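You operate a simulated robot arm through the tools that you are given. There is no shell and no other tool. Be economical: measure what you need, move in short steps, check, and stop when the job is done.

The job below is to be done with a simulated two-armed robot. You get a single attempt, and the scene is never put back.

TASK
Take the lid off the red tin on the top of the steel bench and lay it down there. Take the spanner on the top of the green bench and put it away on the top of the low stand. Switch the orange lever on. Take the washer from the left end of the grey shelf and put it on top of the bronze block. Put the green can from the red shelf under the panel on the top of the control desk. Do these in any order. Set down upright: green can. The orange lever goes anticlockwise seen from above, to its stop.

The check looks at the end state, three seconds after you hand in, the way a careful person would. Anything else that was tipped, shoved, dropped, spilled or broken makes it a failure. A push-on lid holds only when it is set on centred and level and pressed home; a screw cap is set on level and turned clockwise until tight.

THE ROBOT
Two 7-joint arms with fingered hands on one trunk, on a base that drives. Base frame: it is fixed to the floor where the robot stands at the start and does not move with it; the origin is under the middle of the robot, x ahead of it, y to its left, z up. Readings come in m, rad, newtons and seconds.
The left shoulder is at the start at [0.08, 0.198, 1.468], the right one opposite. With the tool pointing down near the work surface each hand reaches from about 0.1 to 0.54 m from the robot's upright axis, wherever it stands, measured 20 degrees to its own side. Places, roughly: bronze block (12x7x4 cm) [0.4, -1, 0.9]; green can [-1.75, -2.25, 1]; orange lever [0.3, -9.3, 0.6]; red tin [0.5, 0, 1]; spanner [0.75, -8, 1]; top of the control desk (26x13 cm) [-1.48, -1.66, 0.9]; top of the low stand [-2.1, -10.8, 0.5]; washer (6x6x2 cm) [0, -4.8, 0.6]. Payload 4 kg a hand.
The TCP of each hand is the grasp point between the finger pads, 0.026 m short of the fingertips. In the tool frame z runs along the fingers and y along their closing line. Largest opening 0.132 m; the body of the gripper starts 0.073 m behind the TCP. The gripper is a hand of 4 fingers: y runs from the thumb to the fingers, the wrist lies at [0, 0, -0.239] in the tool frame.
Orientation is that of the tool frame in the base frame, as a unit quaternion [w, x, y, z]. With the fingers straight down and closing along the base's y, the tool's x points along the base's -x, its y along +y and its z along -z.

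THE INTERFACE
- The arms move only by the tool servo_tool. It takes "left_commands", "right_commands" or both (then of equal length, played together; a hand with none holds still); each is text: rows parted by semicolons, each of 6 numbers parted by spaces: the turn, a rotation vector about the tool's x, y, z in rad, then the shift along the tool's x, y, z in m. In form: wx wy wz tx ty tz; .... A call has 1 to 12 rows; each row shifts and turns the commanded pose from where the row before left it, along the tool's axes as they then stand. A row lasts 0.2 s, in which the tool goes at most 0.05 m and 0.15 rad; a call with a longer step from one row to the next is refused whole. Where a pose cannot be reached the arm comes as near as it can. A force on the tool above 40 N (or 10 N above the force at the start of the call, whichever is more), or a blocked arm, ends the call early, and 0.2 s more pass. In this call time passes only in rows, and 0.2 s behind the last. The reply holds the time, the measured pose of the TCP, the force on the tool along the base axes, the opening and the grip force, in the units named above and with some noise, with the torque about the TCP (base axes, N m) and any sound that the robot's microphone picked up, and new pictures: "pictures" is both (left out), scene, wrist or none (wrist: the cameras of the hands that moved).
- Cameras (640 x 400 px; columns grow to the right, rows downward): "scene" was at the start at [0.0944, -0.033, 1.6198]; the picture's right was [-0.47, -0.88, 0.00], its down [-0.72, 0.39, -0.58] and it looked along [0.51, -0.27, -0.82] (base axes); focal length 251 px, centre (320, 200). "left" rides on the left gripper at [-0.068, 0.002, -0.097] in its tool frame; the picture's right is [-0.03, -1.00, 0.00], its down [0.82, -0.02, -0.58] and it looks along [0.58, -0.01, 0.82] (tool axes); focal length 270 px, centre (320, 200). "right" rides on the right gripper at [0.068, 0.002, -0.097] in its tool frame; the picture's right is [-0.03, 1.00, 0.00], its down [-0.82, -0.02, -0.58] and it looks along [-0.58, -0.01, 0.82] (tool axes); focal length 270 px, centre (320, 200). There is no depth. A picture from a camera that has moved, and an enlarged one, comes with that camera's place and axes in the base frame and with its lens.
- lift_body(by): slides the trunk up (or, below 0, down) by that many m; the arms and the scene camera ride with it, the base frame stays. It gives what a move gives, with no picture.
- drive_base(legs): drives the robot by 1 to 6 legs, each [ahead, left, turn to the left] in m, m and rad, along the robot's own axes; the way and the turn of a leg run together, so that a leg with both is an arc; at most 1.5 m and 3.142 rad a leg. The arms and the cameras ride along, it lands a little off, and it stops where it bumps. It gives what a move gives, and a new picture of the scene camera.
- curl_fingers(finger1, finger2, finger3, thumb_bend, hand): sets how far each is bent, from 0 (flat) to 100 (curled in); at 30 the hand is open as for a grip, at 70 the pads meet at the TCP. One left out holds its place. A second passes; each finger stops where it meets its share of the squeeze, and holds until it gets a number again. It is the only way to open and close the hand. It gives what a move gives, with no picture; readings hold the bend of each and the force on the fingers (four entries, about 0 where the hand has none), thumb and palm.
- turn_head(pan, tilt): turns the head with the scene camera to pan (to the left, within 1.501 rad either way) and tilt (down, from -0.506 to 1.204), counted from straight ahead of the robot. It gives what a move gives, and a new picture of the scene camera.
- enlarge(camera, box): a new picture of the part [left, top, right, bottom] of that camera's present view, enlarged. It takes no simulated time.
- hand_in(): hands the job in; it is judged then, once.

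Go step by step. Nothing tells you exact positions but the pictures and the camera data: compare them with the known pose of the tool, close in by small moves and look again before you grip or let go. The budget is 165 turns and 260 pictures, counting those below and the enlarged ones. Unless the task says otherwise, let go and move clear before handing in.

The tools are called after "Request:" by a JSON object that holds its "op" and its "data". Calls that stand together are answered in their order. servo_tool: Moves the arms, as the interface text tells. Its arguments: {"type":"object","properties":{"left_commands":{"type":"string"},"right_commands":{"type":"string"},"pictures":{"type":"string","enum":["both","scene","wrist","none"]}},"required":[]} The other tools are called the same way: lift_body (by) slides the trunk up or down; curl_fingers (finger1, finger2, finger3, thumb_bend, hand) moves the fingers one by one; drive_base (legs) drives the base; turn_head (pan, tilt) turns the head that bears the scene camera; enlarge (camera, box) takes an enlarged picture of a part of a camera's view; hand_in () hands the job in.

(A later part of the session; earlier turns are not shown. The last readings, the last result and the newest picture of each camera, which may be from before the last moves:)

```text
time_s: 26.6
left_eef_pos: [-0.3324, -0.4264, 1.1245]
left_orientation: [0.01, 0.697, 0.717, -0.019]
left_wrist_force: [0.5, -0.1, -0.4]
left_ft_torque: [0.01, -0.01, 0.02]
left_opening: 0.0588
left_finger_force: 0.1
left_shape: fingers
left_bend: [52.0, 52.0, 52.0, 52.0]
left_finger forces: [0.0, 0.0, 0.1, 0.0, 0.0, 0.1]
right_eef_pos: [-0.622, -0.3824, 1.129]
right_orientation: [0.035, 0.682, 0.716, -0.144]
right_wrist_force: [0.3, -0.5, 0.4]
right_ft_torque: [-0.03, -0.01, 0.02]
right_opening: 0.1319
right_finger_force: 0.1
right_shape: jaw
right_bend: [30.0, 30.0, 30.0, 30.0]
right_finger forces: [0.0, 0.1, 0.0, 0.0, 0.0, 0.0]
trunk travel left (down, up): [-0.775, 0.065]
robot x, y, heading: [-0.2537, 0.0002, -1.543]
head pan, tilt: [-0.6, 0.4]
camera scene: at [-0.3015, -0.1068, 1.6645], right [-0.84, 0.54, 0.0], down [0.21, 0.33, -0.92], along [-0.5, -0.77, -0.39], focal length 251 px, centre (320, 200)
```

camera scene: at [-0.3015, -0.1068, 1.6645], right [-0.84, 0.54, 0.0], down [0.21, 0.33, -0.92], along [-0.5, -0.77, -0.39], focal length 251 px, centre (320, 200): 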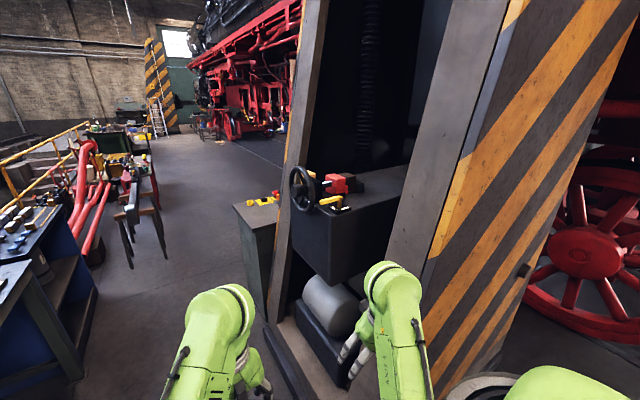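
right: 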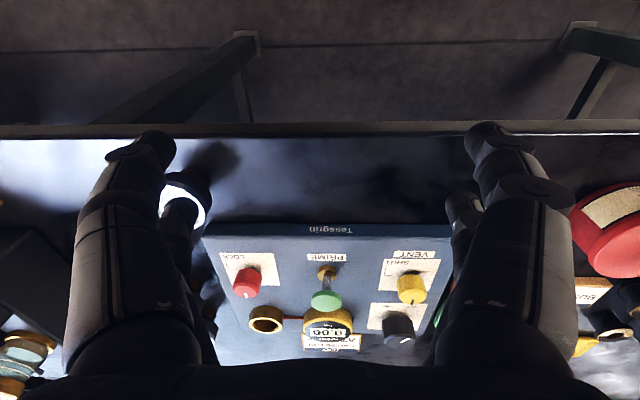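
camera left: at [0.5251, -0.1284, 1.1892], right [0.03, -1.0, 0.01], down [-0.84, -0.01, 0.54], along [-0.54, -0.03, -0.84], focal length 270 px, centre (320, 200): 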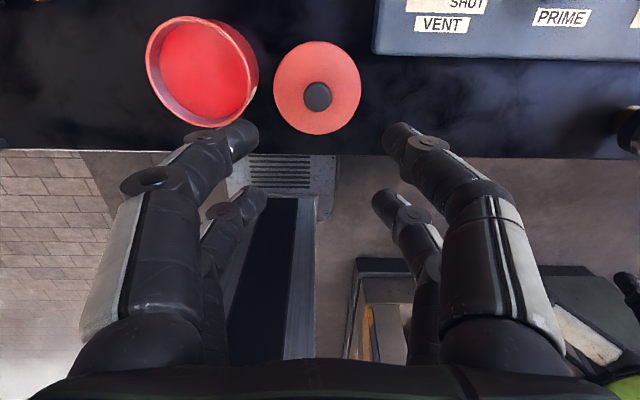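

The aisle ahead (-y) is clear up to a trestle near y -2.9. I'll drive along it to y about -2.2 and look right for the control desk and the red shelf.

Request:
{"op": "drive_base", "data": {"legs": [[0, 0.1, 0], [1.1, 0, 0], [1.0, 0, 0], [0, 0, -1.5]]}}

Request:
{"op": "turn_head", "data": {"pan": 0.0, "tilt": 0.45}}

```text
time_s: 41.3
left_eef_pos: [-0.5121, -2.0079, 1.1245]
left_orientation: [-0.007, 0.999, 0.035, -0.021]
left_wrist_force: [0.2, 0.1, 0.4]
left_ft_torque: [0.03, 0.04, 0.02]
left_opening: 0.0589
left_finger_force: 0.0
left_shape: fingers
left_bend: [52.0, 52.0, 52.0, 52.0]
left_finger forces: [0.1, 0.0, 0.0, 0.1, 0.0, 0.0]
right_eef_pos: [-0.4835, -1.7153, 1.1306]
right_orientation: [-0.075, 0.988, 0.044, -0.129]
right_wrist_force: [-0.4, 0.4, 0.6]
right_ft_torque: [-0.01, 0.0, -0.02]
right_opening: 0.1322
right_finger_force: 0.1
right_shape: jaw
right_bend: [30.0, 30.0, 30.0, 30.0]
right_finger forces: [0.0, 0.0, 0.1, 0.0, 0.0, 0.0]
trunk travel left (down, up): [-0.775, 0.065]
robot x, y, heading: [-0.0842, -2.0691, -3.077]
head pan, tilt: [-0.6, 0.4]
camera scene: at [-0.1926, -2.0221, 1.6645], right [0.5, 0.86, 0.0], down [0.34, -0.2, -0.92], along [-0.8, 0.46, -0.39], focal length 251 px, centre (320, 200)
```

scene: 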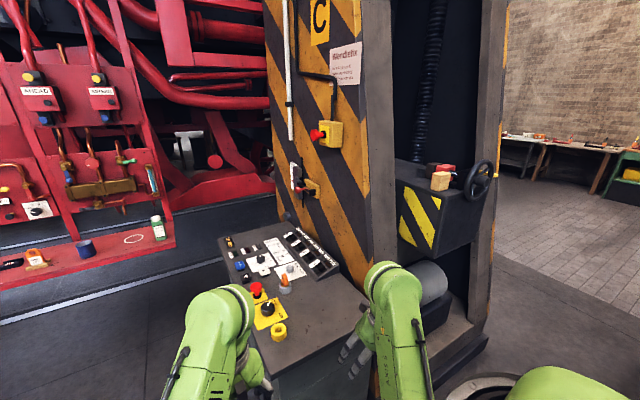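

```text
time_s: 42.3
left_eef_pos: [-0.5129, -2.0071, 1.1239]
left_orientation: [-0.007, 0.999, 0.036, -0.02]
left_wrist_force: [-0.1, -0.6, 1.0]
left_ft_torque: [-0.01, 0.03, 0.0]
left_opening: 0.0591
left_finger_force: 0.1
left_shape: fingers
left_bend: [52.0, 52.0, 52.0, 52.0]
left_finger forces: [0.0, 0.0, 0.0, 0.0, 0.1, 0.1]
right_eef_pos: [-0.482, -1.7154, 1.1295]
right_orientation: [-0.077, 0.987, 0.045, -0.13]
right_wrist_force: [0.9, 0.9, -0.8]
right_ft_torque: [-0.01, 0.02, 0.0]
right_opening: 0.1319
right_finger_force: 0.1
right_shape: jaw
right_bend: [30.0, 30.0, 30.0, 30.0]
right_finger forces: [0.0, 0.1, 0.0, 0.1, 0.0, 0.0]
trunk travel left (down, up): [-0.775, 0.065]
robot x, y, heading: [-0.084, -2.0689, -3.073]
head pan, tilt: [0.0, 0.45]
camera scene: at [-0.2041, -2.0749, 1.6597], right [-0.07, 1.0, 0.0], down [0.43, 0.03, -0.9], along [-0.9, -0.06, -0.44], focal length 251 px, centre (320, 200)
```

scene: 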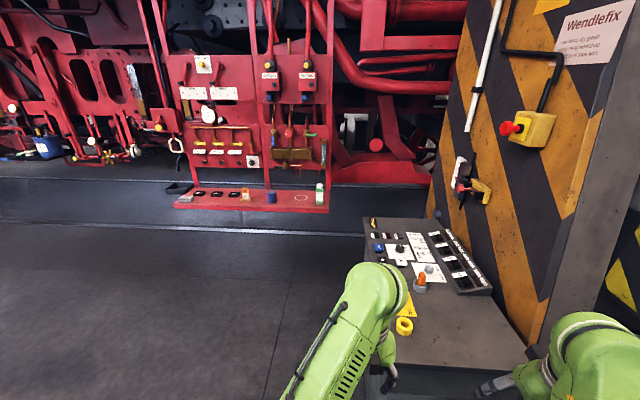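

The green can stands at the right end of the red shelf; the control desk is ahead right. Let me enlarge both.

Request:
{"op": "enlarge", "data": {"camera": "scene", "box": [340, 200, 520, 310]}}

Request:
{"op": "enlarge", "data": {"camera": "scene", "box": [160, 130, 340, 230]}}

```text
3.56 times, centred on (430, 255) of scene
camera zoom: at [-0.2041, -2.0749, 1.6597], right [-0.07, 1.0, 0.0], down [0.43, 0.03, -0.9], along [-0.9, -0.06, -0.44], focal length 891 px, centre (-71, 4)
```

zoom: 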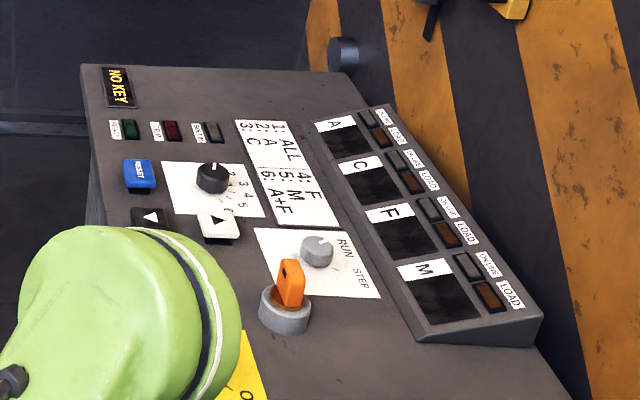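

```text
3.56 times, centred on (250, 180) of scene
camera zoom: at [-0.2041, -2.0749, 1.6597], right [-0.07, 1.0, 0.0], down [0.43, 0.03, -0.9], along [-0.9, -0.06, -0.44], focal length 891 px, centre (569, 271)
```

zoom: 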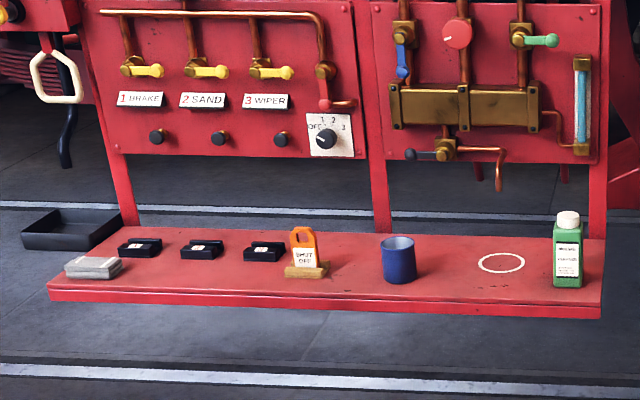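

Free strip on the desk's far end matches [-1.47, -1.66]. I'll drive beside the desk (y about -2.35) toward the shelf, and look again to triangulate the can.

Request:
{"op": "drive_base", "data": {"legs": [[0, 0.27, -0.06], [0.85, 0, 0]]}}

Request:
{"op": "turn_head", "data": {"pan": -0.3, "tilt": 0.75}}

```text
time_s: 48.3
left_eef_pos: [-1.3398, -2.2325, 1.1253]
left_orientation: [-0.007, 1.0, -0.007, -0.021]
left_wrist_force: [-0.3, 0.3, -0.7]
left_ft_torque: [0.01, 0.02, -0.01]
left_opening: 0.0588
left_finger_force: 0.0
left_shape: fingers
left_bend: [52.0, 52.0, 52.0, 52.0]
left_finger forces: [0.0, 0.0, 0.0, 0.1, 0.0, 0.0]
right_eef_pos: [-1.285, -1.9442, 1.131]
right_orientation: [-0.082, 0.988, 0.001, -0.127]
right_wrist_force: [-0.1, -0.5, -0.9]
right_ft_torque: [-0.02, 0.02, 0.0]
right_opening: 0.132
right_finger_force: 0.0
right_shape: jaw
right_bend: [30.0, 30.0, 30.0, 30.0]
right_finger forces: [0.0, 0.0, 0.0, 0.0, 0.1, 0.1]
trunk travel left (down, up): [-0.775, 0.065]
robot x, y, heading: [-0.9191, -2.3314, 3.126]
head pan, tilt: [0.0, 0.45]
camera scene: at [-1.038, -2.3278, 1.6599], right [0.01, 1.0, 0.0], down [0.43, -0.01, -0.9], along [-0.9, 0.01, -0.43], focal length 251 px, centre (320, 200)
```

scene: 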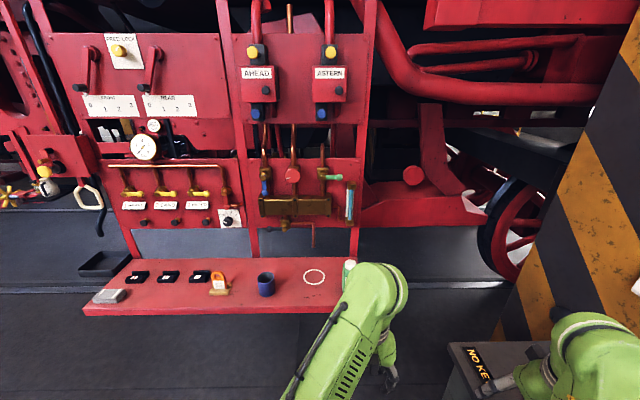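

```text
time_s: 49.1
left_eef_pos: [-1.3412, -2.2339, 1.1257]
left_orientation: [-0.008, 1.0, -0.006, -0.021]
left_wrist_force: [0.4, -0.3, 1.3]
left_ft_torque: [0.01, 0.0, -0.03]
left_opening: 0.059
left_finger_force: 0.1
left_shape: fingers
left_bend: [52.0, 52.0, 52.0, 52.0]
left_finger forces: [0.0, 0.0, 0.0, 0.0, 0.1, 0.1]
right_eef_pos: [-1.287, -1.9449, 1.1291]
right_orientation: [-0.081, 0.989, 0.002, -0.127]
right_wrist_force: [0.0, 0.4, 0.6]
right_ft_torque: [-0.02, -0.01, 0.0]
right_opening: 0.1319
right_finger_force: 0.0
right_shape: jaw
right_bend: [30.0, 30.0, 30.0, 30.0]
right_finger forces: [0.1, 0.0, 0.0, 0.0, 0.0, 0.0]
trunk travel left (down, up): [-0.775, 0.065]
robot x, y, heading: [-0.9209, -2.3283, 3.125]
head pan, tilt: [-0.3, 0.75]
camera scene: at [-1.027, -2.3035, 1.6333], right [0.31, 0.95, 0.0], down [0.65, -0.21, -0.73], along [-0.7, 0.23, -0.68], focal length 251 px, centre (320, 200)
```

scene: 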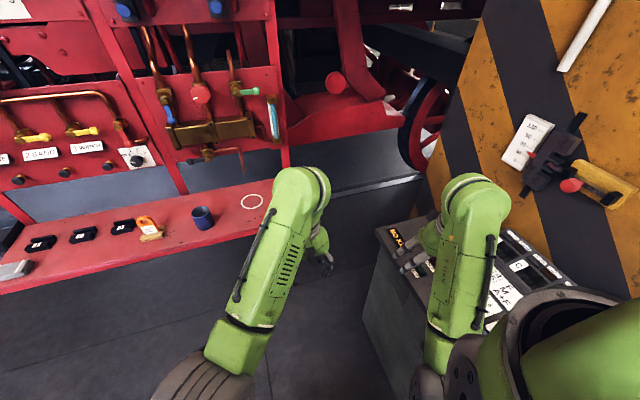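

Triangulation: can axis about (-1.835, -2.19), base on shelf z 0.825, top 0.99; desk top z 0.88. I'll shift left to free floor, move the left hand aside, and tilt the right hand forward for a side grasp.

Request:
{"op": "drive_base", "data": {"legs": [[0, 0.2, 0.016]]}}

Request:
{"op": "servo_tool", "data": {"left_commands": "0 0 0 0.005 0.035 0; 0 0 0 0.005 0.035 0; 0 0 0 0.005 0.035 0; 0 0 0 0.005 0.035 0; 0 0 0 0.005 0.035 0; 0 0 0 0.005 0.035 0; 0 0 0 0.005 0.03 0; 0 0 0 0 0.03 0; 0 0 0 0 0 0", "right_commands": "0 -0.14 0 -0.02 0 0; 0 -0.14 0 -0.02 0 0.003; 0 -0.14 0 -0.02 0 0.007; 0 -0.14 0 -0.02 0 0.01; 0 -0.14 0 -0.018 0 0.014; 0 -0.14 0 -0.015 0 0.016; 0 -0.14 0 -0.012 0 0.018; 0 0 0 0 0 0; 0 0 0 0 0 0"}}

```text
time_s: 50.7
left_eef_pos: [-1.3449, -2.4386, 1.1249]
left_orientation: [-0.006, 1.0, 0.0, -0.021]
left_wrist_force: [-1.0, 0.6, 0.0]
left_ft_torque: [-0.01, 0.01, 0.01]
left_opening: 0.0589
left_finger_force: 0.1
left_shape: fingers
left_bend: [52.0, 52.0, 52.0, 52.0]
left_finger forces: [0.0, 0.1, 0.1, 0.1, 0.0, 0.1]
right_eef_pos: [-1.2945, -2.1473, 1.1292]
right_orientation: [-0.077, 0.989, 0.009, -0.127]
right_wrist_force: [0.5, 0.5, 0.1]
right_ft_torque: [-0.03, -0.02, 0.02]
right_opening: 0.1319
right_finger_force: 0.0
right_shape: jaw
right_bend: [30.0, 30.0, 30.0, 30.0]
right_finger forces: [0.1, 0.0, 0.0, 0.1, 0.1, 0.1]
trunk travel left (down, up): [-0.775, 0.065]
robot x, y, heading: [-0.9204, -2.5372, -3.142]
head pan, tilt: [-0.3, 0.75]
camera scene: at [-1.0286, -2.501, 1.6332], right [0.3, 0.96, 0.0], down [0.65, -0.2, -0.73], along [-0.7, 0.21, -0.68], focal length 251 px, centre (320, 200)
```

scene: 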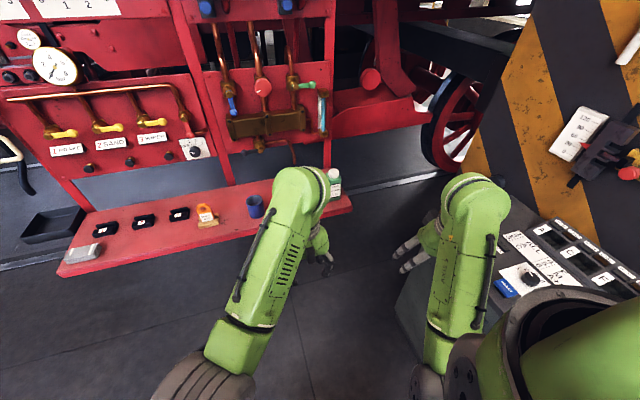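

```text
time_s: 52.7
left_eef_pos: [-1.3433, -2.6897, 1.0581]
left_orientation: [-0.007, 1.0, -0.001, -0.022]
left_wrist_force: [-0.1, 0.3, 0.0]
left_ft_torque: [0.01, -0.05, -0.01]
left_opening: 0.0588
left_finger_force: 0.1
left_shape: fingers
left_bend: [52.0, 52.0, 52.0, 52.0]
left_finger forces: [0.0, 0.0, 0.1, 0.0, 0.0, 0.0]
left hand out of reach, approached as far as the arm can: row 1, 2, 3, 4, 5, 6, 8
right_eef_pos: [-1.4186, -2.1563, 1.187]
right_orientation: [-0.074, 0.874, 0.038, -0.478]
right_wrist_force: [0.8, 0.4, 0.0]
right_ft_torque: [0.01, -0.02, 0.0]
right_opening: 0.1318
right_finger_force: 0.0
right_shape: jaw
right_bend: [30.0, 30.0, 30.0, 30.0]
right_finger forces: [0.0, 0.0, 0.1, 0.1, 0.1, 0.0]
right hand out of reach, approached as far as the arm can: row 6, 7
trunk travel left (down, up): [-0.775, 0.065]
robot x, y, heading: [-0.9222, -2.5374, -3.143]
head pan, tilt: [-0.3, 0.75]
camera scene: at [-1.0284, -2.5066, 1.6334], right [0.3, 0.96, 0.0], down [0.65, -0.2, -0.73], along [-0.7, 0.22, -0.68], focal length 251 px, centre (320, 200)
camera right: at [-1.2998, -2.1569, 1.1819], right [-0.02, -0.99, -0.14], down [0.05, -0.14, 0.99], along [-1.0, 0.01, 0.05], focal length 270 px, centre (320, 200)
camera left: at [-1.4057, -2.6928, 1.1576], right [-0.03, 1.0, 0.02], down [0.84, 0.01, 0.54], along [0.54, 0.03, -0.84], focal length 270 px, centre (320, 200)
```

scene: 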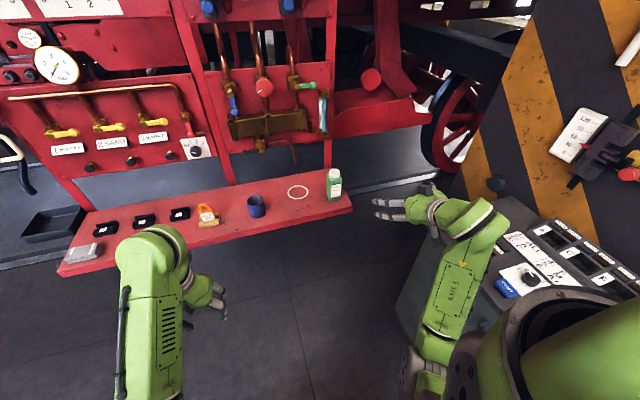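
right: 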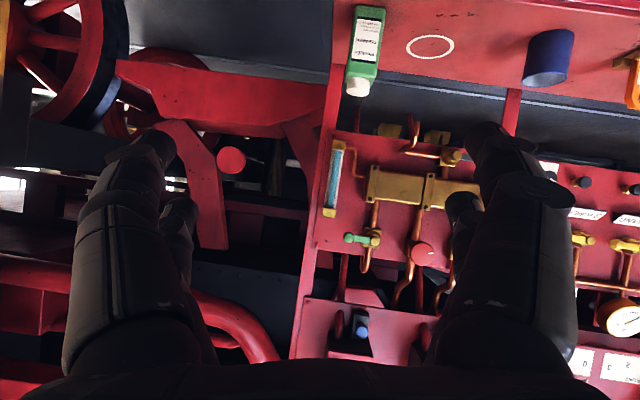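
left: 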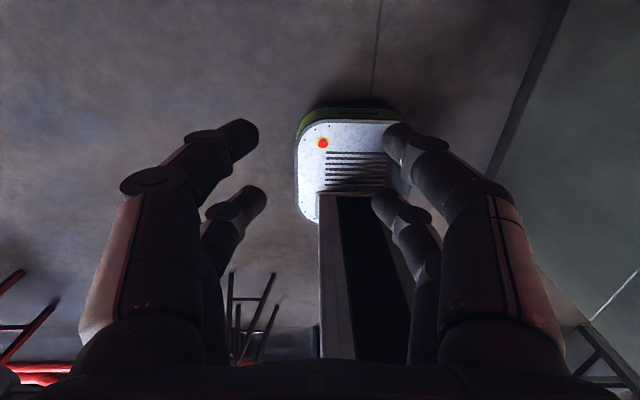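

The can is in full view now at the shelf's right end. I'll level the right hand's roll and lower the trunk so the hand reaches the can's mid-height.

Request:
{"op": "servo_tool", "data": {"right_commands": "0 0 0.14 0 0 0; 0 0 0.057 0 0 0; -0.093 0 -0.058 0 0 0; 0 0 0 0 0 0", "pictures": "none"}}

Request:
{"op": "lift_body", "data": {"by": -0.27}}

Request:
{"op": "drive_base", "data": {"legs": [[0.22, 0.03, 0]]}}

Request:
{"op": "enlarge", "data": {"camera": "right", "box": [0, 0, 640, 400]}}

```text
time_s: 53.7
left_eef_pos: [-1.344, -2.6894, 1.0575]
left_orientation: [-0.008, 1.0, 0.001, -0.023]
left_wrist_force: [0.7, 0.6, 0.1]
left_ft_torque: [-0.01, 0.0, -0.02]
left_opening: 0.0586
left_finger_force: 0.0
left_shape: fingers
left_bend: [52.0, 52.0, 52.0, 52.0]
left_finger forces: [0.0, 0.1, 0.1, 0.0, 0.0, 0.1]
right_eef_pos: [-1.419, -2.1609, 1.1875]
right_orientation: [-0.01, 0.876, -0.016, -0.481]
right_wrist_force: [0.0, 0.7, 0.5]
right_ft_torque: [0.0, -0.03, -0.01]
right_opening: 0.1318
right_finger_force: 0.0
right_shape: jaw
right_bend: [30.0, 30.0, 30.0, 30.0]
right_finger forces: [0.0, 0.1, 0.1, 0.0, 0.0, 0.0]
right hand out of reach, approached as far as the arm can: row 3
trunk travel left (down, up): [-0.775, 0.065]
robot x, y, heading: [-0.9219, -2.5331, -3.139]
head pan, tilt: [-0.3, 0.75]
```

```text
time_s: 56.5
left_eef_pos: [-1.3426, -2.6895, 0.7882]
left_orientation: [-0.007, 1.0, 0.001, -0.023]
left_wrist_force: [0.0, -0.2, -0.7]
left_ft_torque: [0.01, 0.02, 0.03]
left_opening: 0.0593
left_finger_force: 0.0
left_shape: fingers
left_bend: [52.0, 52.0, 52.0, 52.0]
left_finger forces: [0.0, 0.0, 0.0, 0.0, 0.0, 0.0]
right_eef_pos: [-1.4182, -2.16, 0.917]
right_orientation: [-0.01, 0.877, -0.016, -0.481]
right_wrist_force: [0.5, 0.5, 0.7]
right_ft_torque: [0.01, 0.01, -0.02]
right_opening: 0.1317
right_finger_force: 0.0
right_shape: jaw
right_bend: [30.0, 30.0, 30.0, 30.0]
right_finger forces: [0.1, 0.0, 0.0, 0.1, 0.0, 0.1]
trunk travel left (down, up): [-0.505, 0.335]
robot x, y, heading: [-0.9194, -2.5326, -3.142]
head pan, tilt: [-0.3, 0.75]
```

```text
time_s: 58.1
left_eef_pos: [-1.5606, -2.722, 0.7874]
left_orientation: [-0.007, 1.0, 0.0, -0.022]
left_wrist_force: [0.4, 0.2, -1.0]
left_ft_torque: [0.01, -0.03, 0.0]
left_opening: 0.059
left_finger_force: 0.0
left_shape: fingers
left_bend: [52.0, 52.0, 52.0, 52.0]
left_finger forces: [0.1, 0.0, 0.0, 0.0, 0.1, 0.0]
right_eef_pos: [-1.639, -2.1914, 0.9168]
right_orientation: [-0.01, 0.877, -0.015, -0.481]
right_wrist_force: [0.0, 0.1, -0.4]
right_ft_torque: [0.03, 0.03, 0.02]
right_opening: 0.1321
right_finger_force: 0.1
right_shape: jaw
right_bend: [30.0, 30.0, 30.0, 30.0]
right_finger forces: [0.1, 0.1, 0.1, 0.1, 0.1, 0.0]
trunk travel left (down, up): [-0.505, 0.335]
robot x, y, heading: [-1.1374, -2.562, -3.137]
head pan, tilt: [-0.3, 0.75]
camera scene: at [-1.248, -2.5389, 1.3634], right [0.29, 0.96, 0.0], down [0.65, -0.2, -0.73], along [-0.7, 0.22, -0.68], focal length 251 px, centre (320, 200)
```

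scene: 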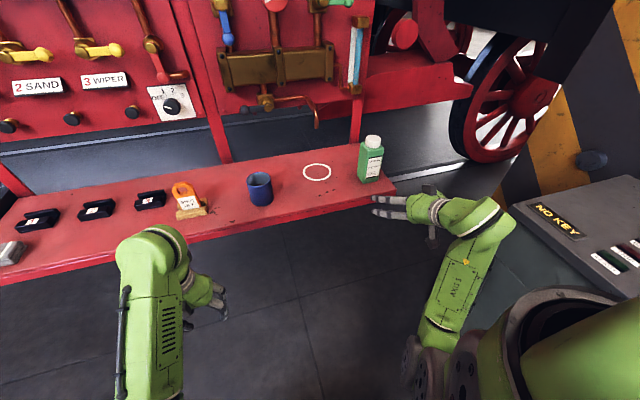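

```text
1.00 times, centred on (320, 200) of right (not enlarged: the box is as wide or as high as the picture)
camera zoom: at [-1.5194, -2.1983, 0.9113], right [-0.05, -1.0, 0.02], down [0.05, 0.02, 1.0], along [-1.0, 0.05, 0.05], focal length 270 px, centre (320, 200)
```

zoom: 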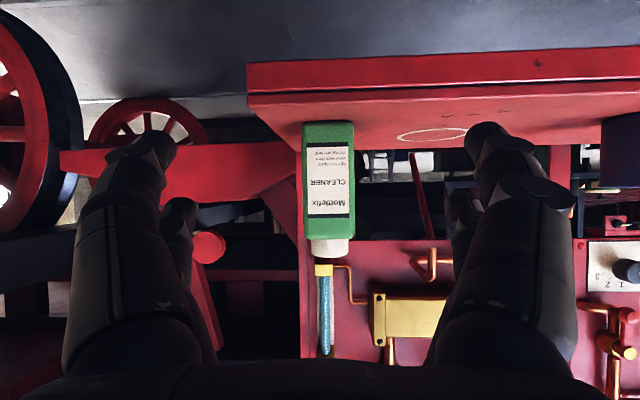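

The can lies straight ahead of the right hand (y about -2.19, x about -1.83). I'll advance the arm level, fingers either side of it, and check before the last bit.

Request:
{"op": "servo_tool", "data": {"right_commands": "0 0 0 -0.0215 0 0.0337; 0 0 0 -0.0215 0 0.0337; 0 0 0 -0.0165 0 0.0337; 0 0 0 -0.0165 0 0.0337; 0 0 0 0 0 0"}}

Request:
{"op": "enlarge", "data": {"camera": "scene", "box": [300, 110, 480, 240]}}

```text
time_s: 59.4
left_eef_pos: [-1.5622, -2.7223, 0.787]
left_orientation: [-0.008, 1.0, 0.0, -0.023]
left_wrist_force: [0.6, 0.4, -0.2]
left_ft_torque: [-0.01, 0.02, 0.02]
left_opening: 0.0588
left_finger_force: 0.1
left_shape: fingers
left_bend: [52.0, 52.0, 52.0, 52.0]
left_finger forces: [0.0, 0.0, 0.0, 0.0, 0.0, 0.1]
right_eef_pos: [-1.7875, -2.1916, 0.9205]
right_orientation: [-0.01, 0.877, -0.016, -0.48]
right_wrist_force: [0.3, -0.6, 0.7]
right_ft_torque: [-0.02, -0.02, 0.0]
right_opening: 0.1321
right_finger_force: 0.0
right_shape: jaw
right_bend: [30.0, 30.0, 30.0, 30.0]
right_finger forces: [0.0, 0.0, 0.0, 0.1, 0.1, 0.0]
right hand out of reach, approached as far as the arm can: row 4
trunk travel left (down, up): [-0.505, 0.335]
robot x, y, heading: [-1.139, -2.5677, -3.141]
head pan, tilt: [-0.3, 0.75]
camera scene: at [-1.2481, -2.5387, 1.3634], right [0.29, 0.96, 0.0], down [0.65, -0.2, -0.73], along [-0.7, 0.21, -0.68], focal length 251 px, centre (320, 200)
camera right: at [-1.6673, -2.1976, 0.9143], right [-0.05, -1.0, 0.02], down [0.05, 0.02, 1.0], along [-1.0, 0.05, 0.05], focal length 270 px, centre (320, 200)
```

scene: 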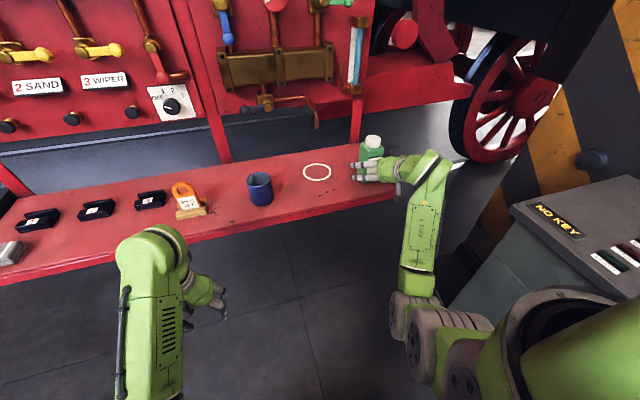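
right: 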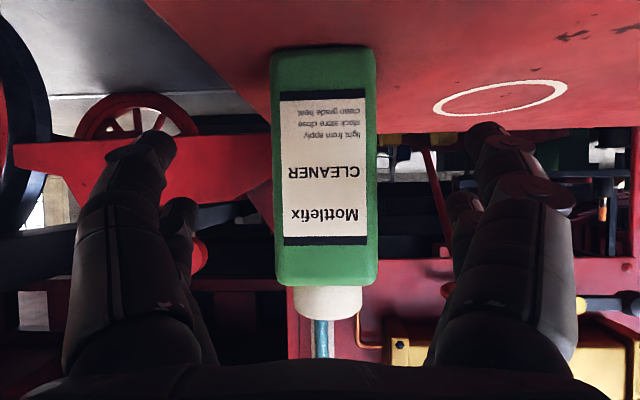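

```text
3.08 times, centred on (390, 175) of scene
camera zoom: at [-1.2481, -2.5387, 1.3634], right [0.29, 0.96, 0.0], down [0.65, -0.2, -0.73], along [-0.7, 0.21, -0.68], focal length 771 px, centre (105, 277)
```

zoom: 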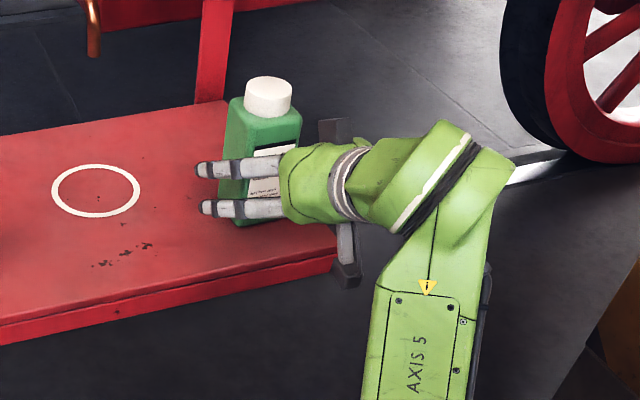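

Well centred; the arm is near its limit, so the base makes the last 4.5 cm.

Request:
{"op": "drive_base", "data": {"legs": [[0.045, 0, 0]]}}

Request:
{"op": "enlarge", "data": {"camera": "right", "box": [0, 0, 640, 400]}}

```text
time_s: 60.2
left_eef_pos: [-1.605, -2.7214, 0.7882]
left_orientation: [-0.008, 1.0, 0.0, -0.023]
left_wrist_force: [0.9, -0.8, 0.5]
left_ft_torque: [0.02, 0.03, -0.01]
left_opening: 0.0587
left_finger_force: 0.1
left_shape: fingers
left_bend: [52.0, 52.0, 52.0, 52.0]
left_finger forces: [0.0, 0.0, 0.1, 0.0, 0.0, 0.0]
right_eef_pos: [-1.8267, -2.1908, 0.9214]
right_orientation: [-0.009, 0.876, -0.014, -0.482]
right_wrist_force: [-0.1, 0.3, -0.2]
right_ft_torque: [0.0, -0.03, -0.03]
right_opening: 0.132
right_finger_force: 0.1
right_shape: jaw
right_bend: [30.0, 30.0, 30.0, 30.0]
right_finger forces: [0.0, 0.0, 0.0, 0.1, 0.0, 0.0]
trunk travel left (down, up): [-0.505, 0.335]
robot x, y, heading: [-1.1811, -2.5657, -3.137]
head pan, tilt: [-0.3, 0.75]
camera scene: at [-1.2887, -2.5392, 1.3637], right [0.3, 0.96, 0.0], down [0.65, -0.2, -0.73], along [-0.7, 0.22, -0.68], focal length 251 px, centre (320, 200)
```

scene: 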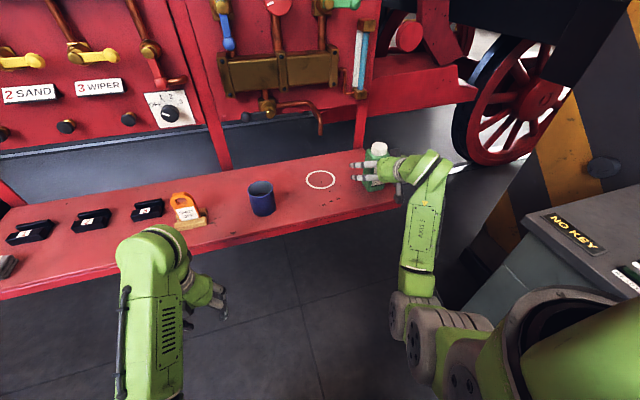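

```text
1.00 times, centred on (320, 200) of right (not enlarged: the box is as wide or as high as the picture)
camera zoom: at [-1.7082, -2.1973, 0.9157], right [-0.05, -1.0, 0.02], down [0.05, 0.02, 1.0], along [-1.0, 0.05, 0.05], focal length 270 px, centre (320, 200)
```

zoom: 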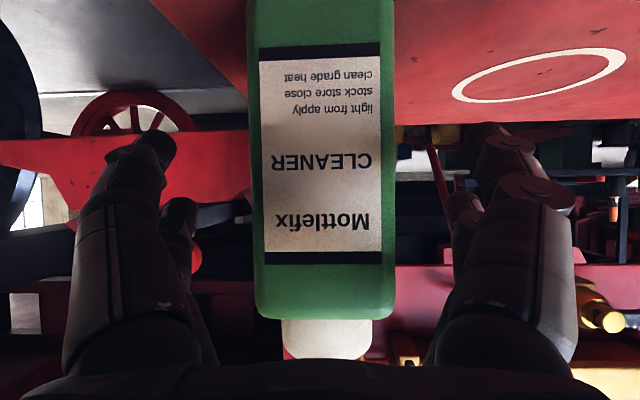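

Front face at about x -1.816; a touch more forward, then close.

Request:
{"op": "drive_base", "data": {"legs": [[0.015, 0, 0]]}}

Request:
{"op": "curl_fingers", "data": {"hand": "right", "finger1": 62, "finger2": 62, "finger3": 62, "thumb_bend": 62}}

Request:
{"op": "enlarge", "data": {"camera": "right", "box": [0, 0, 640, 400]}}

```text
time_s: 61.0
left_eef_pos: [-1.62, -2.7225, 0.7889]
left_orientation: [-0.008, 1.0, 0.0, -0.023]
left_wrist_force: [-0.6, -0.3, 0.3]
left_ft_torque: [-0.04, 0.04, -0.01]
left_opening: 0.0587
left_finger_force: 0.0
left_shape: fingers
left_bend: [52.0, 52.0, 52.0, 52.0]
left_finger forces: [0.1, 0.0, 0.1, 0.0, 0.1, 0.1]
right_eef_pos: [-1.8436, -2.1925, 0.9203]
right_orientation: [-0.01, 0.877, -0.015, -0.481]
right_wrist_force: [0.1, 0.8, 0.9]
right_ft_torque: [0.0, -0.01, 0.01]
right_opening: 0.1318
right_finger_force: 0.1
right_shape: jaw
right_bend: [30.0, 30.0, 30.0, 30.0]
right_finger forces: [0.1, 0.0, 0.0, 0.0, 0.1, 0.1]
trunk travel left (down, up): [-0.505, 0.335]
robot x, y, heading: [-1.1942, -2.5634, -3.141]
head pan, tilt: [-0.3, 0.75]
camera scene: at [-1.3041, -2.5389, 1.3636], right [0.29, 0.96, 0.0], down [0.65, -0.2, -0.73], along [-0.7, 0.22, -0.68], focal length 251 px, centre (320, 200)
```

scene: 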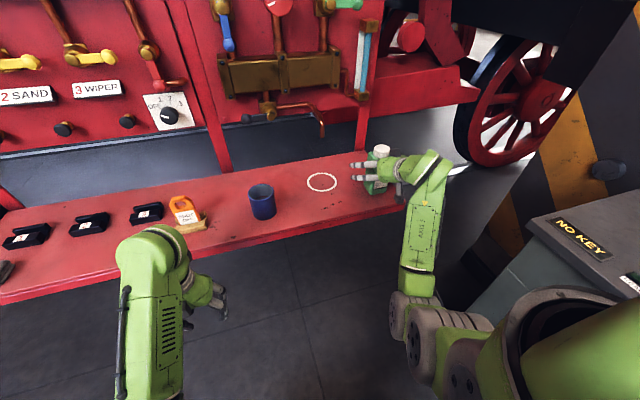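

```text
time_s: 62.0
left_eef_pos: [-1.621, -2.7219, 0.788]
left_orientation: [-0.007, 1.0, 0.001, -0.022]
left_wrist_force: [-0.3, -0.2, -0.3]
left_ft_torque: [0.02, 0.03, 0.03]
left_opening: 0.0588
left_finger_force: 0.1
left_shape: fingers
left_bend: [52.0, 52.0, 52.0, 52.0]
left_finger forces: [0.1, 0.0, 0.0, 0.1, 0.0, 0.2]
right_eef_pos: [-1.844, -2.1908, 0.9188]
right_orientation: [-0.01, 0.876, -0.016, -0.481]
right_wrist_force: [0.3, 0.3, -0.6]
right_ft_torque: [0.02, -0.02, 0.02]
right_opening: 0.0539
right_finger_force: 14.0
right_shape: fingers
right_bend: [53.0, 55.0, 56.0, 58.0]
right_finger forces: [7.1, 6.8, 5.6, 0.0, 8.0, 0.0]
trunk travel left (down, up): [-0.505, 0.335]
robot x, y, heading: [-1.1958, -2.5656, -3.137]
head pan, tilt: [-0.3, 0.75]
```

```text
1.00 times, centred on (320, 200) of right (not enlarged: the box is as wide or as high as the picture)
camera zoom: at [-1.7249, -2.1971, 0.9138], right [-0.05, -1.0, 0.02], down [0.05, 0.02, 1.0], along [-1.0, 0.05, 0.05], focal length 270 px, centre (320, 200)
```

zoom: 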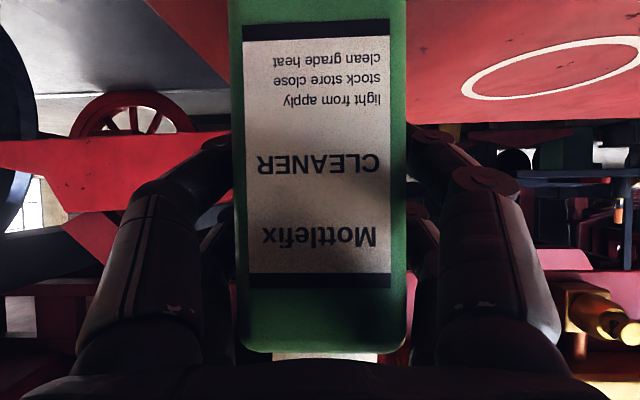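

All fingers and the thumb hold it. Slightly firmer, then lift with the trunk.

Request:
{"op": "curl_fingers", "data": {"hand": "right", "finger1": 66, "finger2": 66, "finger3": 66, "thumb_bend": 66}}

Request:
{"op": "lift_body", "data": {"by": 0.13}}

Request:
{"op": "drive_base", "data": {"legs": [[-0.12, 0, 0]]}}

```text
time_s: 63.0
left_eef_pos: [-1.6205, -2.7212, 0.7865]
left_orientation: [-0.007, 1.0, 0.0, -0.023]
left_wrist_force: [-0.8, 0.4, 0.4]
left_ft_torque: [0.0, -0.02, 0.04]
left_opening: 0.0588
left_finger_force: 0.1
left_shape: fingers
left_bend: [52.0, 52.0, 52.0, 52.0]
left_finger forces: [0.1, 0.0, 0.0, 0.0, 0.1, 0.0]
right_eef_pos: [-1.8448, -2.1917, 0.9199]
right_orientation: [-0.01, 0.876, -0.016, -0.481]
right_wrist_force: [0.2, -0.2, 1.3]
right_ft_torque: [0.07, -0.02, 0.02]
right_opening: 0.0533
right_finger_force: 19.9
right_shape: fingers
right_bend: [52.0, 56.0, 57.0, 59.0]
right_finger forces: [8.9, 11.2, 8.1, 0.0, 12.4, 0.0]
trunk travel left (down, up): [-0.505, 0.335]
robot x, y, heading: [-1.1972, -2.5668, -3.144]
head pan, tilt: [-0.3, 0.75]
```

```text
time_s: 64.6
left_eef_pos: [-1.6208, -2.7216, 0.9177]
left_orientation: [-0.006, 1.0, 0.001, -0.021]
left_wrist_force: [0.1, 0.1, 0.5]
left_ft_torque: [0.01, 0.03, -0.03]
left_opening: 0.0588
left_finger_force: 0.1
left_shape: fingers
left_bend: [52.0, 52.0, 52.0, 52.0]
left_finger forces: [0.0, 0.1, 0.0, 0.0, 0.0, 0.1]
right_eef_pos: [-1.8451, -2.1916, 1.0498]
right_orientation: [-0.011, 0.877, -0.016, -0.48]
right_wrist_force: [0.4, 0.2, -4.4]
right_ft_torque: [0.03, 0.04, 0.0]
right_opening: 0.0534
right_finger_force: 19.7
right_shape: fingers
right_bend: [52.0, 56.0, 57.0, 59.0]
right_finger forces: [9.3, 11.1, 8.1, 0.1, 12.0, 0.1]
trunk travel left (down, up): [-0.635, 0.205]
robot x, y, heading: [-1.1966, -2.5641, -3.14]
head pan, tilt: [-0.3, 0.75]
```

```text
time_s: 65.8
left_eef_pos: [-1.5049, -2.7227, 0.9169]
left_orientation: [-0.007, 1.0, 0.002, -0.02]
left_wrist_force: [0.0, 0.2, -0.1]
left_ft_torque: [-0.01, 0.02, -0.02]
left_opening: 0.059
left_finger_force: 0.1
left_shape: fingers
left_bend: [52.0, 52.0, 52.0, 52.0]
left_finger forces: [0.0, 0.0, 0.0, 0.0, 0.0, 0.1]
right_eef_pos: [-1.7304, -2.1918, 1.0486]
right_orientation: [-0.01, 0.877, -0.016, -0.48]
right_wrist_force: [0.0, 0.0, -4.8]
right_ft_torque: [-0.01, 0.01, 0.01]
right_opening: 0.0535
right_finger_force: 20.2
right_shape: fingers
right_bend: [52.0, 56.0, 57.0, 59.0]
right_finger forces: [9.3, 11.2, 8.2, 0.1, 11.9, 0.0]
trunk travel left (down, up): [-0.635, 0.205]
robot x, y, heading: [-1.0852, -2.5645, -3.135]
head pan, tilt: [-0.3, 0.75]
camera scene: at [-1.1934, -2.5383, 1.493], right [0.29, 0.96, 0.0], down [0.65, -0.2, -0.73], along [-0.7, 0.21, -0.68], focal length 251 px, centre (320, 200)
```

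scene: 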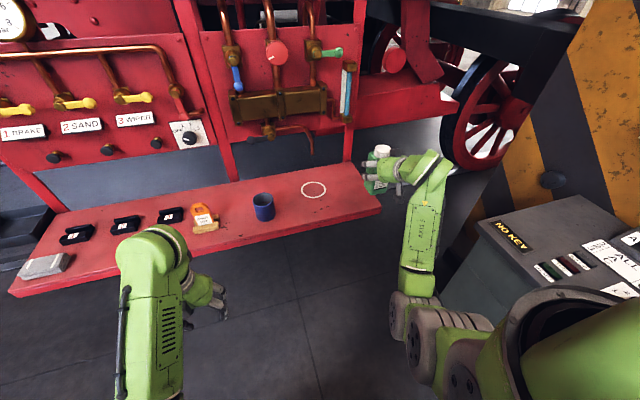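

Can is held level (about 0.46 kg). Next: raise a bit, turn right toward the desk and approach its free strip.

Request:
{"op": "lift_body", "data": {"by": 0.05}}

Request:
{"op": "drive_base", "data": {"legs": [[0, 0, -0.74], [0.15, -0.02, 0]]}}

Request:
{"op": "turn_head", "data": {"pan": -0.4, "tilt": 0.8}}

```text
time_s: 66.7
left_eef_pos: [-1.5042, -2.723, 0.9682]
left_orientation: [-0.007, 1.0, 0.002, -0.023]
left_wrist_force: [-0.5, 0.6, 0.4]
left_ft_torque: [-0.01, -0.02, -0.02]
left_opening: 0.059
left_finger_force: 0.1
left_shape: fingers
left_bend: [52.0, 52.0, 52.0, 52.0]
left_finger forces: [0.0, 0.0, 0.0, 0.0, 0.0, 0.0]
right_eef_pos: [-1.73, -2.1912, 1.0994]
right_orientation: [-0.01, 0.877, -0.016, -0.481]
right_wrist_force: [-0.4, 0.2, -4.3]
right_ft_torque: [0.06, 0.05, 0.05]
right_opening: 0.0536
right_finger_force: 20.1
right_shape: fingers
right_bend: [52.0, 56.0, 57.0, 59.0]
right_finger forces: [9.4, 11.1, 8.3, 0.0, 12.0, 0.0]
trunk travel left (down, up): [-0.685, 0.155]
robot x, y, heading: [-1.0806, -2.5669, -3.141]
head pan, tilt: [-0.3, 0.75]
```

```text
time_s: 70.0
left_eef_pos: [-1.5974, -2.3004, 0.969]
left_orientation: [-0.016, 0.938, -0.346, -0.019]
left_wrist_force: [0.1, 0.0, 0.5]
left_ft_torque: [0.01, 0.0, 0.03]
left_opening: 0.059
left_finger_force: 0.0
left_shape: fingers
left_bend: [52.0, 52.0, 52.0, 52.0]
left_finger forces: [0.0, 0.1, 0.1, 0.0, 0.0, 0.2]
right_eef_pos: [-1.4212, -1.7536, 1.1013]
right_orientation: [-0.177, 0.816, -0.32, -0.447]
right_wrist_force: [0.2, -1.5, -4.1]
right_ft_torque: [0.02, 0.02, 0.06]
right_opening: 0.0535
right_finger_force: 20.1
right_shape: fingers
right_bend: [52.0, 56.0, 57.0, 60.0]
right_finger forces: [9.0, 11.0, 8.1, 0.0, 11.7, 0.0]
trunk travel left (down, up): [-0.685, 0.155]
robot x, y, heading: [-1.1785, -2.4584, 2.432]
head pan, tilt: [-0.3, 0.75]
camera scene: at [-1.2405, -2.3672, 1.5436], right [0.85, 0.53, 0.0], down [0.36, -0.58, -0.73], along [-0.39, 0.62, -0.68], focal length 251 px, centre (320, 200)
```

scene: 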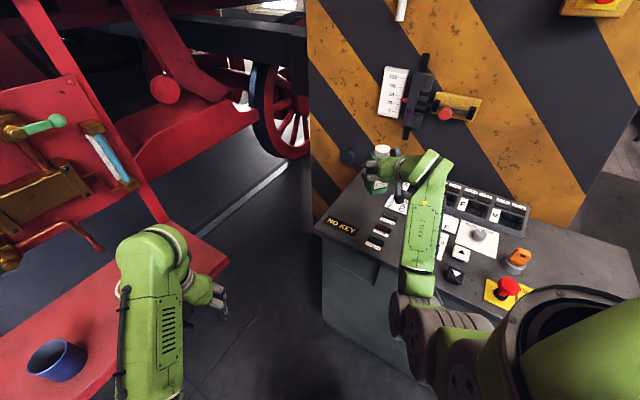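

```text
time_s: 70.7
left_eef_pos: [-1.6001, -2.2984, 0.9675]
left_orientation: [-0.014, 0.938, -0.346, -0.019]
left_wrist_force: [0.6, -0.2, -0.5]
left_ft_torque: [0.02, 0.0, 0.03]
left_opening: 0.059
left_finger_force: 0.1
left_shape: fingers
left_bend: [52.0, 52.0, 52.0, 52.0]
left_finger forces: [0.1, 0.0, 0.0, 0.1, 0.1, 0.1]
right_eef_pos: [-1.4226, -1.7513, 1.1004]
right_orientation: [-0.177, 0.816, -0.321, -0.447]
right_wrist_force: [-0.5, 0.1, -4.9]
right_ft_torque: [0.02, 0.01, -0.02]
right_opening: 0.0538
right_finger_force: 19.5
right_shape: fingers
right_bend: [52.0, 56.0, 57.0, 60.0]
right_finger forces: [9.0, 10.9, 8.0, 0.0, 11.6, 0.1]
trunk travel left (down, up): [-0.685, 0.155]
robot x, y, heading: [-1.1742, -2.4562, 2.436]
head pan, tilt: [-0.4, 0.799]
camera scene: at [-1.2345, -2.363, 1.5393], right [0.9, 0.45, 0.0], down [0.32, -0.64, -0.7], along [-0.31, 0.62, -0.72], focal length 251 px, centre (320, 200)
```

scene: 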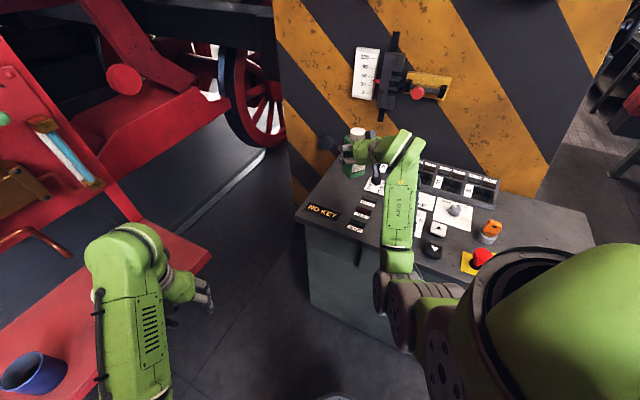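

The target spot lies at image (344,183), a bare patch. I'll drive the last 10 cm and lower part way.

Request:
{"op": "drive_base", "data": {"legs": [[0.103, -0.025, 0]]}}

Request:
{"op": "lift_body", "data": {"by": -0.1}}

Request:
{"op": "enlarge", "data": {"camera": "scene", "box": [270, 90, 470, 240]}}

Request:
{"op": "enlarge", "data": {"camera": "right", "box": [0, 0, 640, 400]}}

```text
time_s: 71.8
left_eef_pos: [-1.662, -2.2142, 0.9689]
left_orientation: [-0.016, 0.937, -0.348, -0.019]
left_wrist_force: [0.9, -0.5, 0.1]
left_ft_torque: [0.02, 0.01, -0.01]
left_opening: 0.0588
left_finger_force: 0.1
left_shape: fingers
left_bend: [52.0, 52.0, 52.0, 52.0]
left_finger forces: [0.1, 0.0, 0.0, 0.0, 0.0, 0.0]
right_eef_pos: [-1.4839, -1.6672, 1.1021]
right_orientation: [-0.177, 0.816, -0.32, -0.448]
right_wrist_force: [0.3, -0.3, -3.5]
right_ft_torque: [0.04, 0.06, 0.03]
right_opening: 0.0535
right_finger_force: 19.6
right_shape: fingers
right_bend: [52.0, 56.0, 57.0, 60.0]
right_finger forces: [9.0, 11.0, 8.0, 0.1, 11.8, 0.0]
trunk travel left (down, up): [-0.685, 0.155]
robot x, y, heading: [-1.237, -2.3736, 2.428]
head pan, tilt: [-0.4, 0.799]
camera scene: at [-1.296, -2.2795, 1.5397], right [0.9, 0.44, 0.0], down [0.32, -0.64, -0.7], along [-0.31, 0.63, -0.72], focal length 251 px, centre (320, 200)
```

scene: 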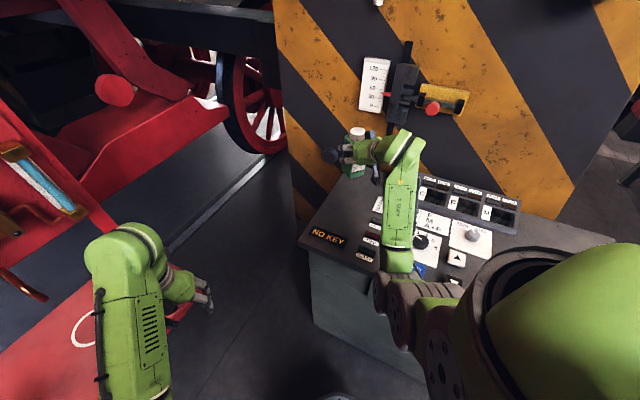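

```text
time_s: 73.2
left_eef_pos: [-1.6643, -2.2112, 0.8673]
left_orientation: [-0.014, 0.937, -0.348, -0.017]
left_wrist_force: [0.1, 0.0, -0.4]
left_ft_torque: [0.02, 0.02, 0.02]
left_opening: 0.0591
left_finger_force: 0.1
left_shape: fingers
left_bend: [52.0, 52.0, 52.0, 52.0]
left_finger forces: [0.1, 0.1, 0.0, 0.1, 0.0, 0.0]
right_eef_pos: [-1.4854, -1.6641, 0.9989]
right_orientation: [-0.177, 0.816, -0.321, -0.447]
right_wrist_force: [-0.2, 0.9, -3.6]
right_ft_torque: [0.05, 0.01, 0.0]
right_opening: 0.0534
right_finger_force: 19.6
right_shape: fingers
right_bend: [52.0, 56.0, 57.0, 60.0]
right_finger forces: [9.1, 11.0, 8.1, 0.0, 11.6, 0.0]
trunk travel left (down, up): [-0.585, 0.255]
robot x, y, heading: [-1.2339, -2.3674, 2.43]
head pan, tilt: [-0.4, 0.799]
```

```text
2.67 times, centred on (370, 165) of scene
camera zoom: at [-1.2988, -2.2754, 1.4393], right [0.9, 0.44, 0.0], down [0.32, -0.64, -0.7], along [-0.31, 0.62, -0.72], focal length 668 px, centre (187, 293)
```

zoom: 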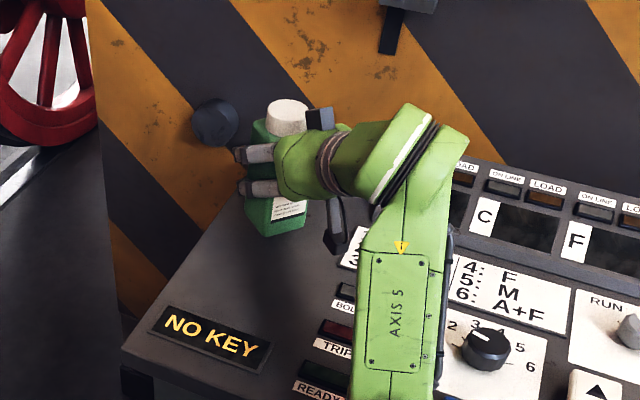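

```text
1.00 times, centred on (320, 200) of right (not enlarged: the box is as wide or as high as the picture)
camera zoom: at [-1.3991, -1.7458, 0.9936], right [-0.69, -0.72, 0.02], down [0.05, -0.02, 1.0], along [-0.72, 0.69, 0.05], focal length 270 px, centre (320, 200)
```

zoom: 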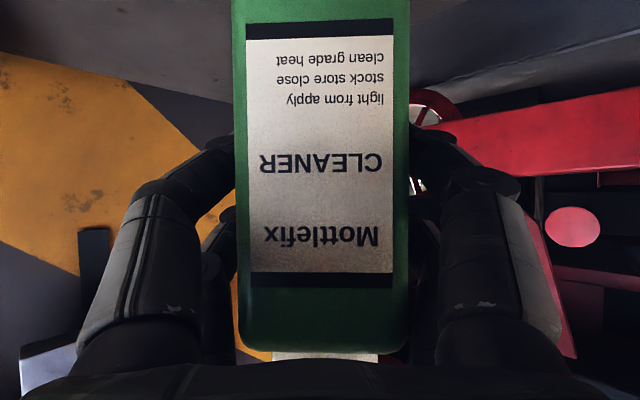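

Hovering about 3 cm above the bare patch. Lowering gently till the weight comes off.

Request:
{"op": "lift_body", "data": {"by": -0.02}}

Request:
{"op": "lift_body", "data": {"by": -0.006}}

Request:
{"op": "enlarge", "data": {"camera": "scene", "box": [270, 90, 470, 240]}}

```text
time_s: 73.8
left_eef_pos: [-1.663, -2.2206, 0.8508]
left_orientation: [-0.019, 0.937, -0.347, -0.022]
left_wrist_force: [-0.4, -0.3, 0.3]
left_ft_torque: [0.07, 0.01, 0.0]
left_opening: 0.0588
left_finger_force: 0.2
left_shape: fingers
left_bend: [52.0, 52.0, 52.0, 52.0]
left_finger forces: [0.1, 0.1, 0.0, 0.0, 0.1, 0.1]
right_eef_pos: [-1.4846, -1.674, 0.9906]
right_orientation: [-0.182, 0.814, -0.318, -0.451]
right_wrist_force: [0.1, 0.1, -3.1]
right_ft_torque: [0.03, 0.01, 0.01]
right_opening: 0.0535
right_finger_force: 20.2
right_shape: fingers
right_bend: [52.0, 56.0, 57.0, 60.0]
right_finger forces: [9.1, 11.2, 8.3, 0.0, 11.8, 0.0]
trunk travel left (down, up): [-0.565, 0.275]
robot x, y, heading: [-1.2415, -2.3669, 2.427]
head pan, tilt: [-0.4, 0.799]
```

```text
time_s: 74.4
left_eef_pos: [-1.6618, -2.2226, 0.8456]
left_orientation: [-0.022, 0.937, -0.348, -0.022]
left_wrist_force: [0.6, -0.1, -0.4]
left_ft_torque: [0.0, -0.01, -0.01]
left_opening: 0.0591
left_finger_force: 0.0
left_shape: fingers
left_bend: [52.0, 52.0, 52.0, 52.0]
left_finger forces: [0.0, 0.0, 0.0, 0.1, 0.0, 0.0]
right_eef_pos: [-1.4842, -1.6768, 0.9905]
right_orientation: [-0.185, 0.813, -0.315, -0.453]
right_wrist_force: [-0.1, 0.4, -3.8]
right_ft_torque: [0.01, 0.0, 0.0]
right_opening: 0.0534
right_finger_force: 20.1
right_shape: fingers
right_bend: [52.0, 56.0, 57.0, 60.0]
right_finger forces: [9.1, 11.1, 8.2, 0.0, 11.6, 0.0]
trunk travel left (down, up): [-0.559, 0.281]
robot x, y, heading: [-1.2385, -2.3741, 2.429]
head pan, tilt: [-0.4, 0.799]
```

```text
2.67 times, centred on (370, 165) of scene
camera zoom: at [-1.2958, -2.2963, 1.4155], right [0.9, 0.44, 0.01], down [0.32, -0.63, -0.71], along [-0.31, 0.64, -0.71], focal length 668 px, centre (187, 293)
```

zoom: 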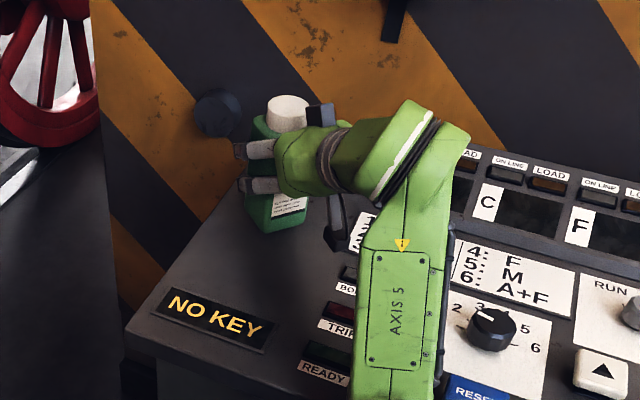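

The trunk's descent is being blocked, probably the right elbow resting on the desk edge. I'll go back up and lower with the arm instead.

Request:
{"op": "lift_body", "data": {"by": 0.08}}

Request:
{"op": "enlarge", "data": {"camera": "scene", "box": [270, 90, 640, 400]}}

```text
time_s: 75.6
left_eef_pos: [-1.6625, -2.2107, 0.9216]
left_orientation: [-0.014, 0.937, -0.348, -0.018]
left_wrist_force: [-0.3, -0.5, 0.4]
left_ft_torque: [-0.03, -0.01, -0.01]
left_opening: 0.0589
left_finger_force: 0.0
left_shape: fingers
left_bend: [52.0, 52.0, 52.0, 52.0]
left_finger forces: [0.0, 0.1, 0.0, 0.0, 0.0, 0.1]
right_eef_pos: [-1.486, -1.6618, 1.0511]
right_orientation: [-0.176, 0.817, -0.322, -0.446]
right_wrist_force: [-0.3, 0.2, -4.4]
right_ft_torque: [0.0, 0.02, 0.0]
right_opening: 0.0537
right_finger_force: 20.2
right_shape: fingers
right_bend: [52.0, 56.0, 57.0, 60.0]
right_finger forces: [9.2, 11.0, 8.5, 0.1, 11.8, 0.0]
trunk travel left (down, up): [-0.639, 0.201]
robot x, y, heading: [-1.238, -2.3657, 2.424]
head pan, tilt: [-0.4, 0.799]
```

```text
1.29 times, centred on (455, 245) of scene
camera zoom: at [-1.2986, -2.2733, 1.493], right [0.9, 0.44, 0.0], down [0.32, -0.64, -0.7], along [-0.31, 0.62, -0.72], focal length 324 px, centre (146, 142)
```

zoom: 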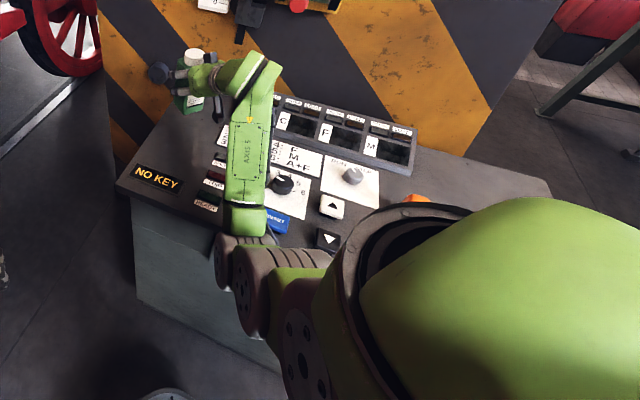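

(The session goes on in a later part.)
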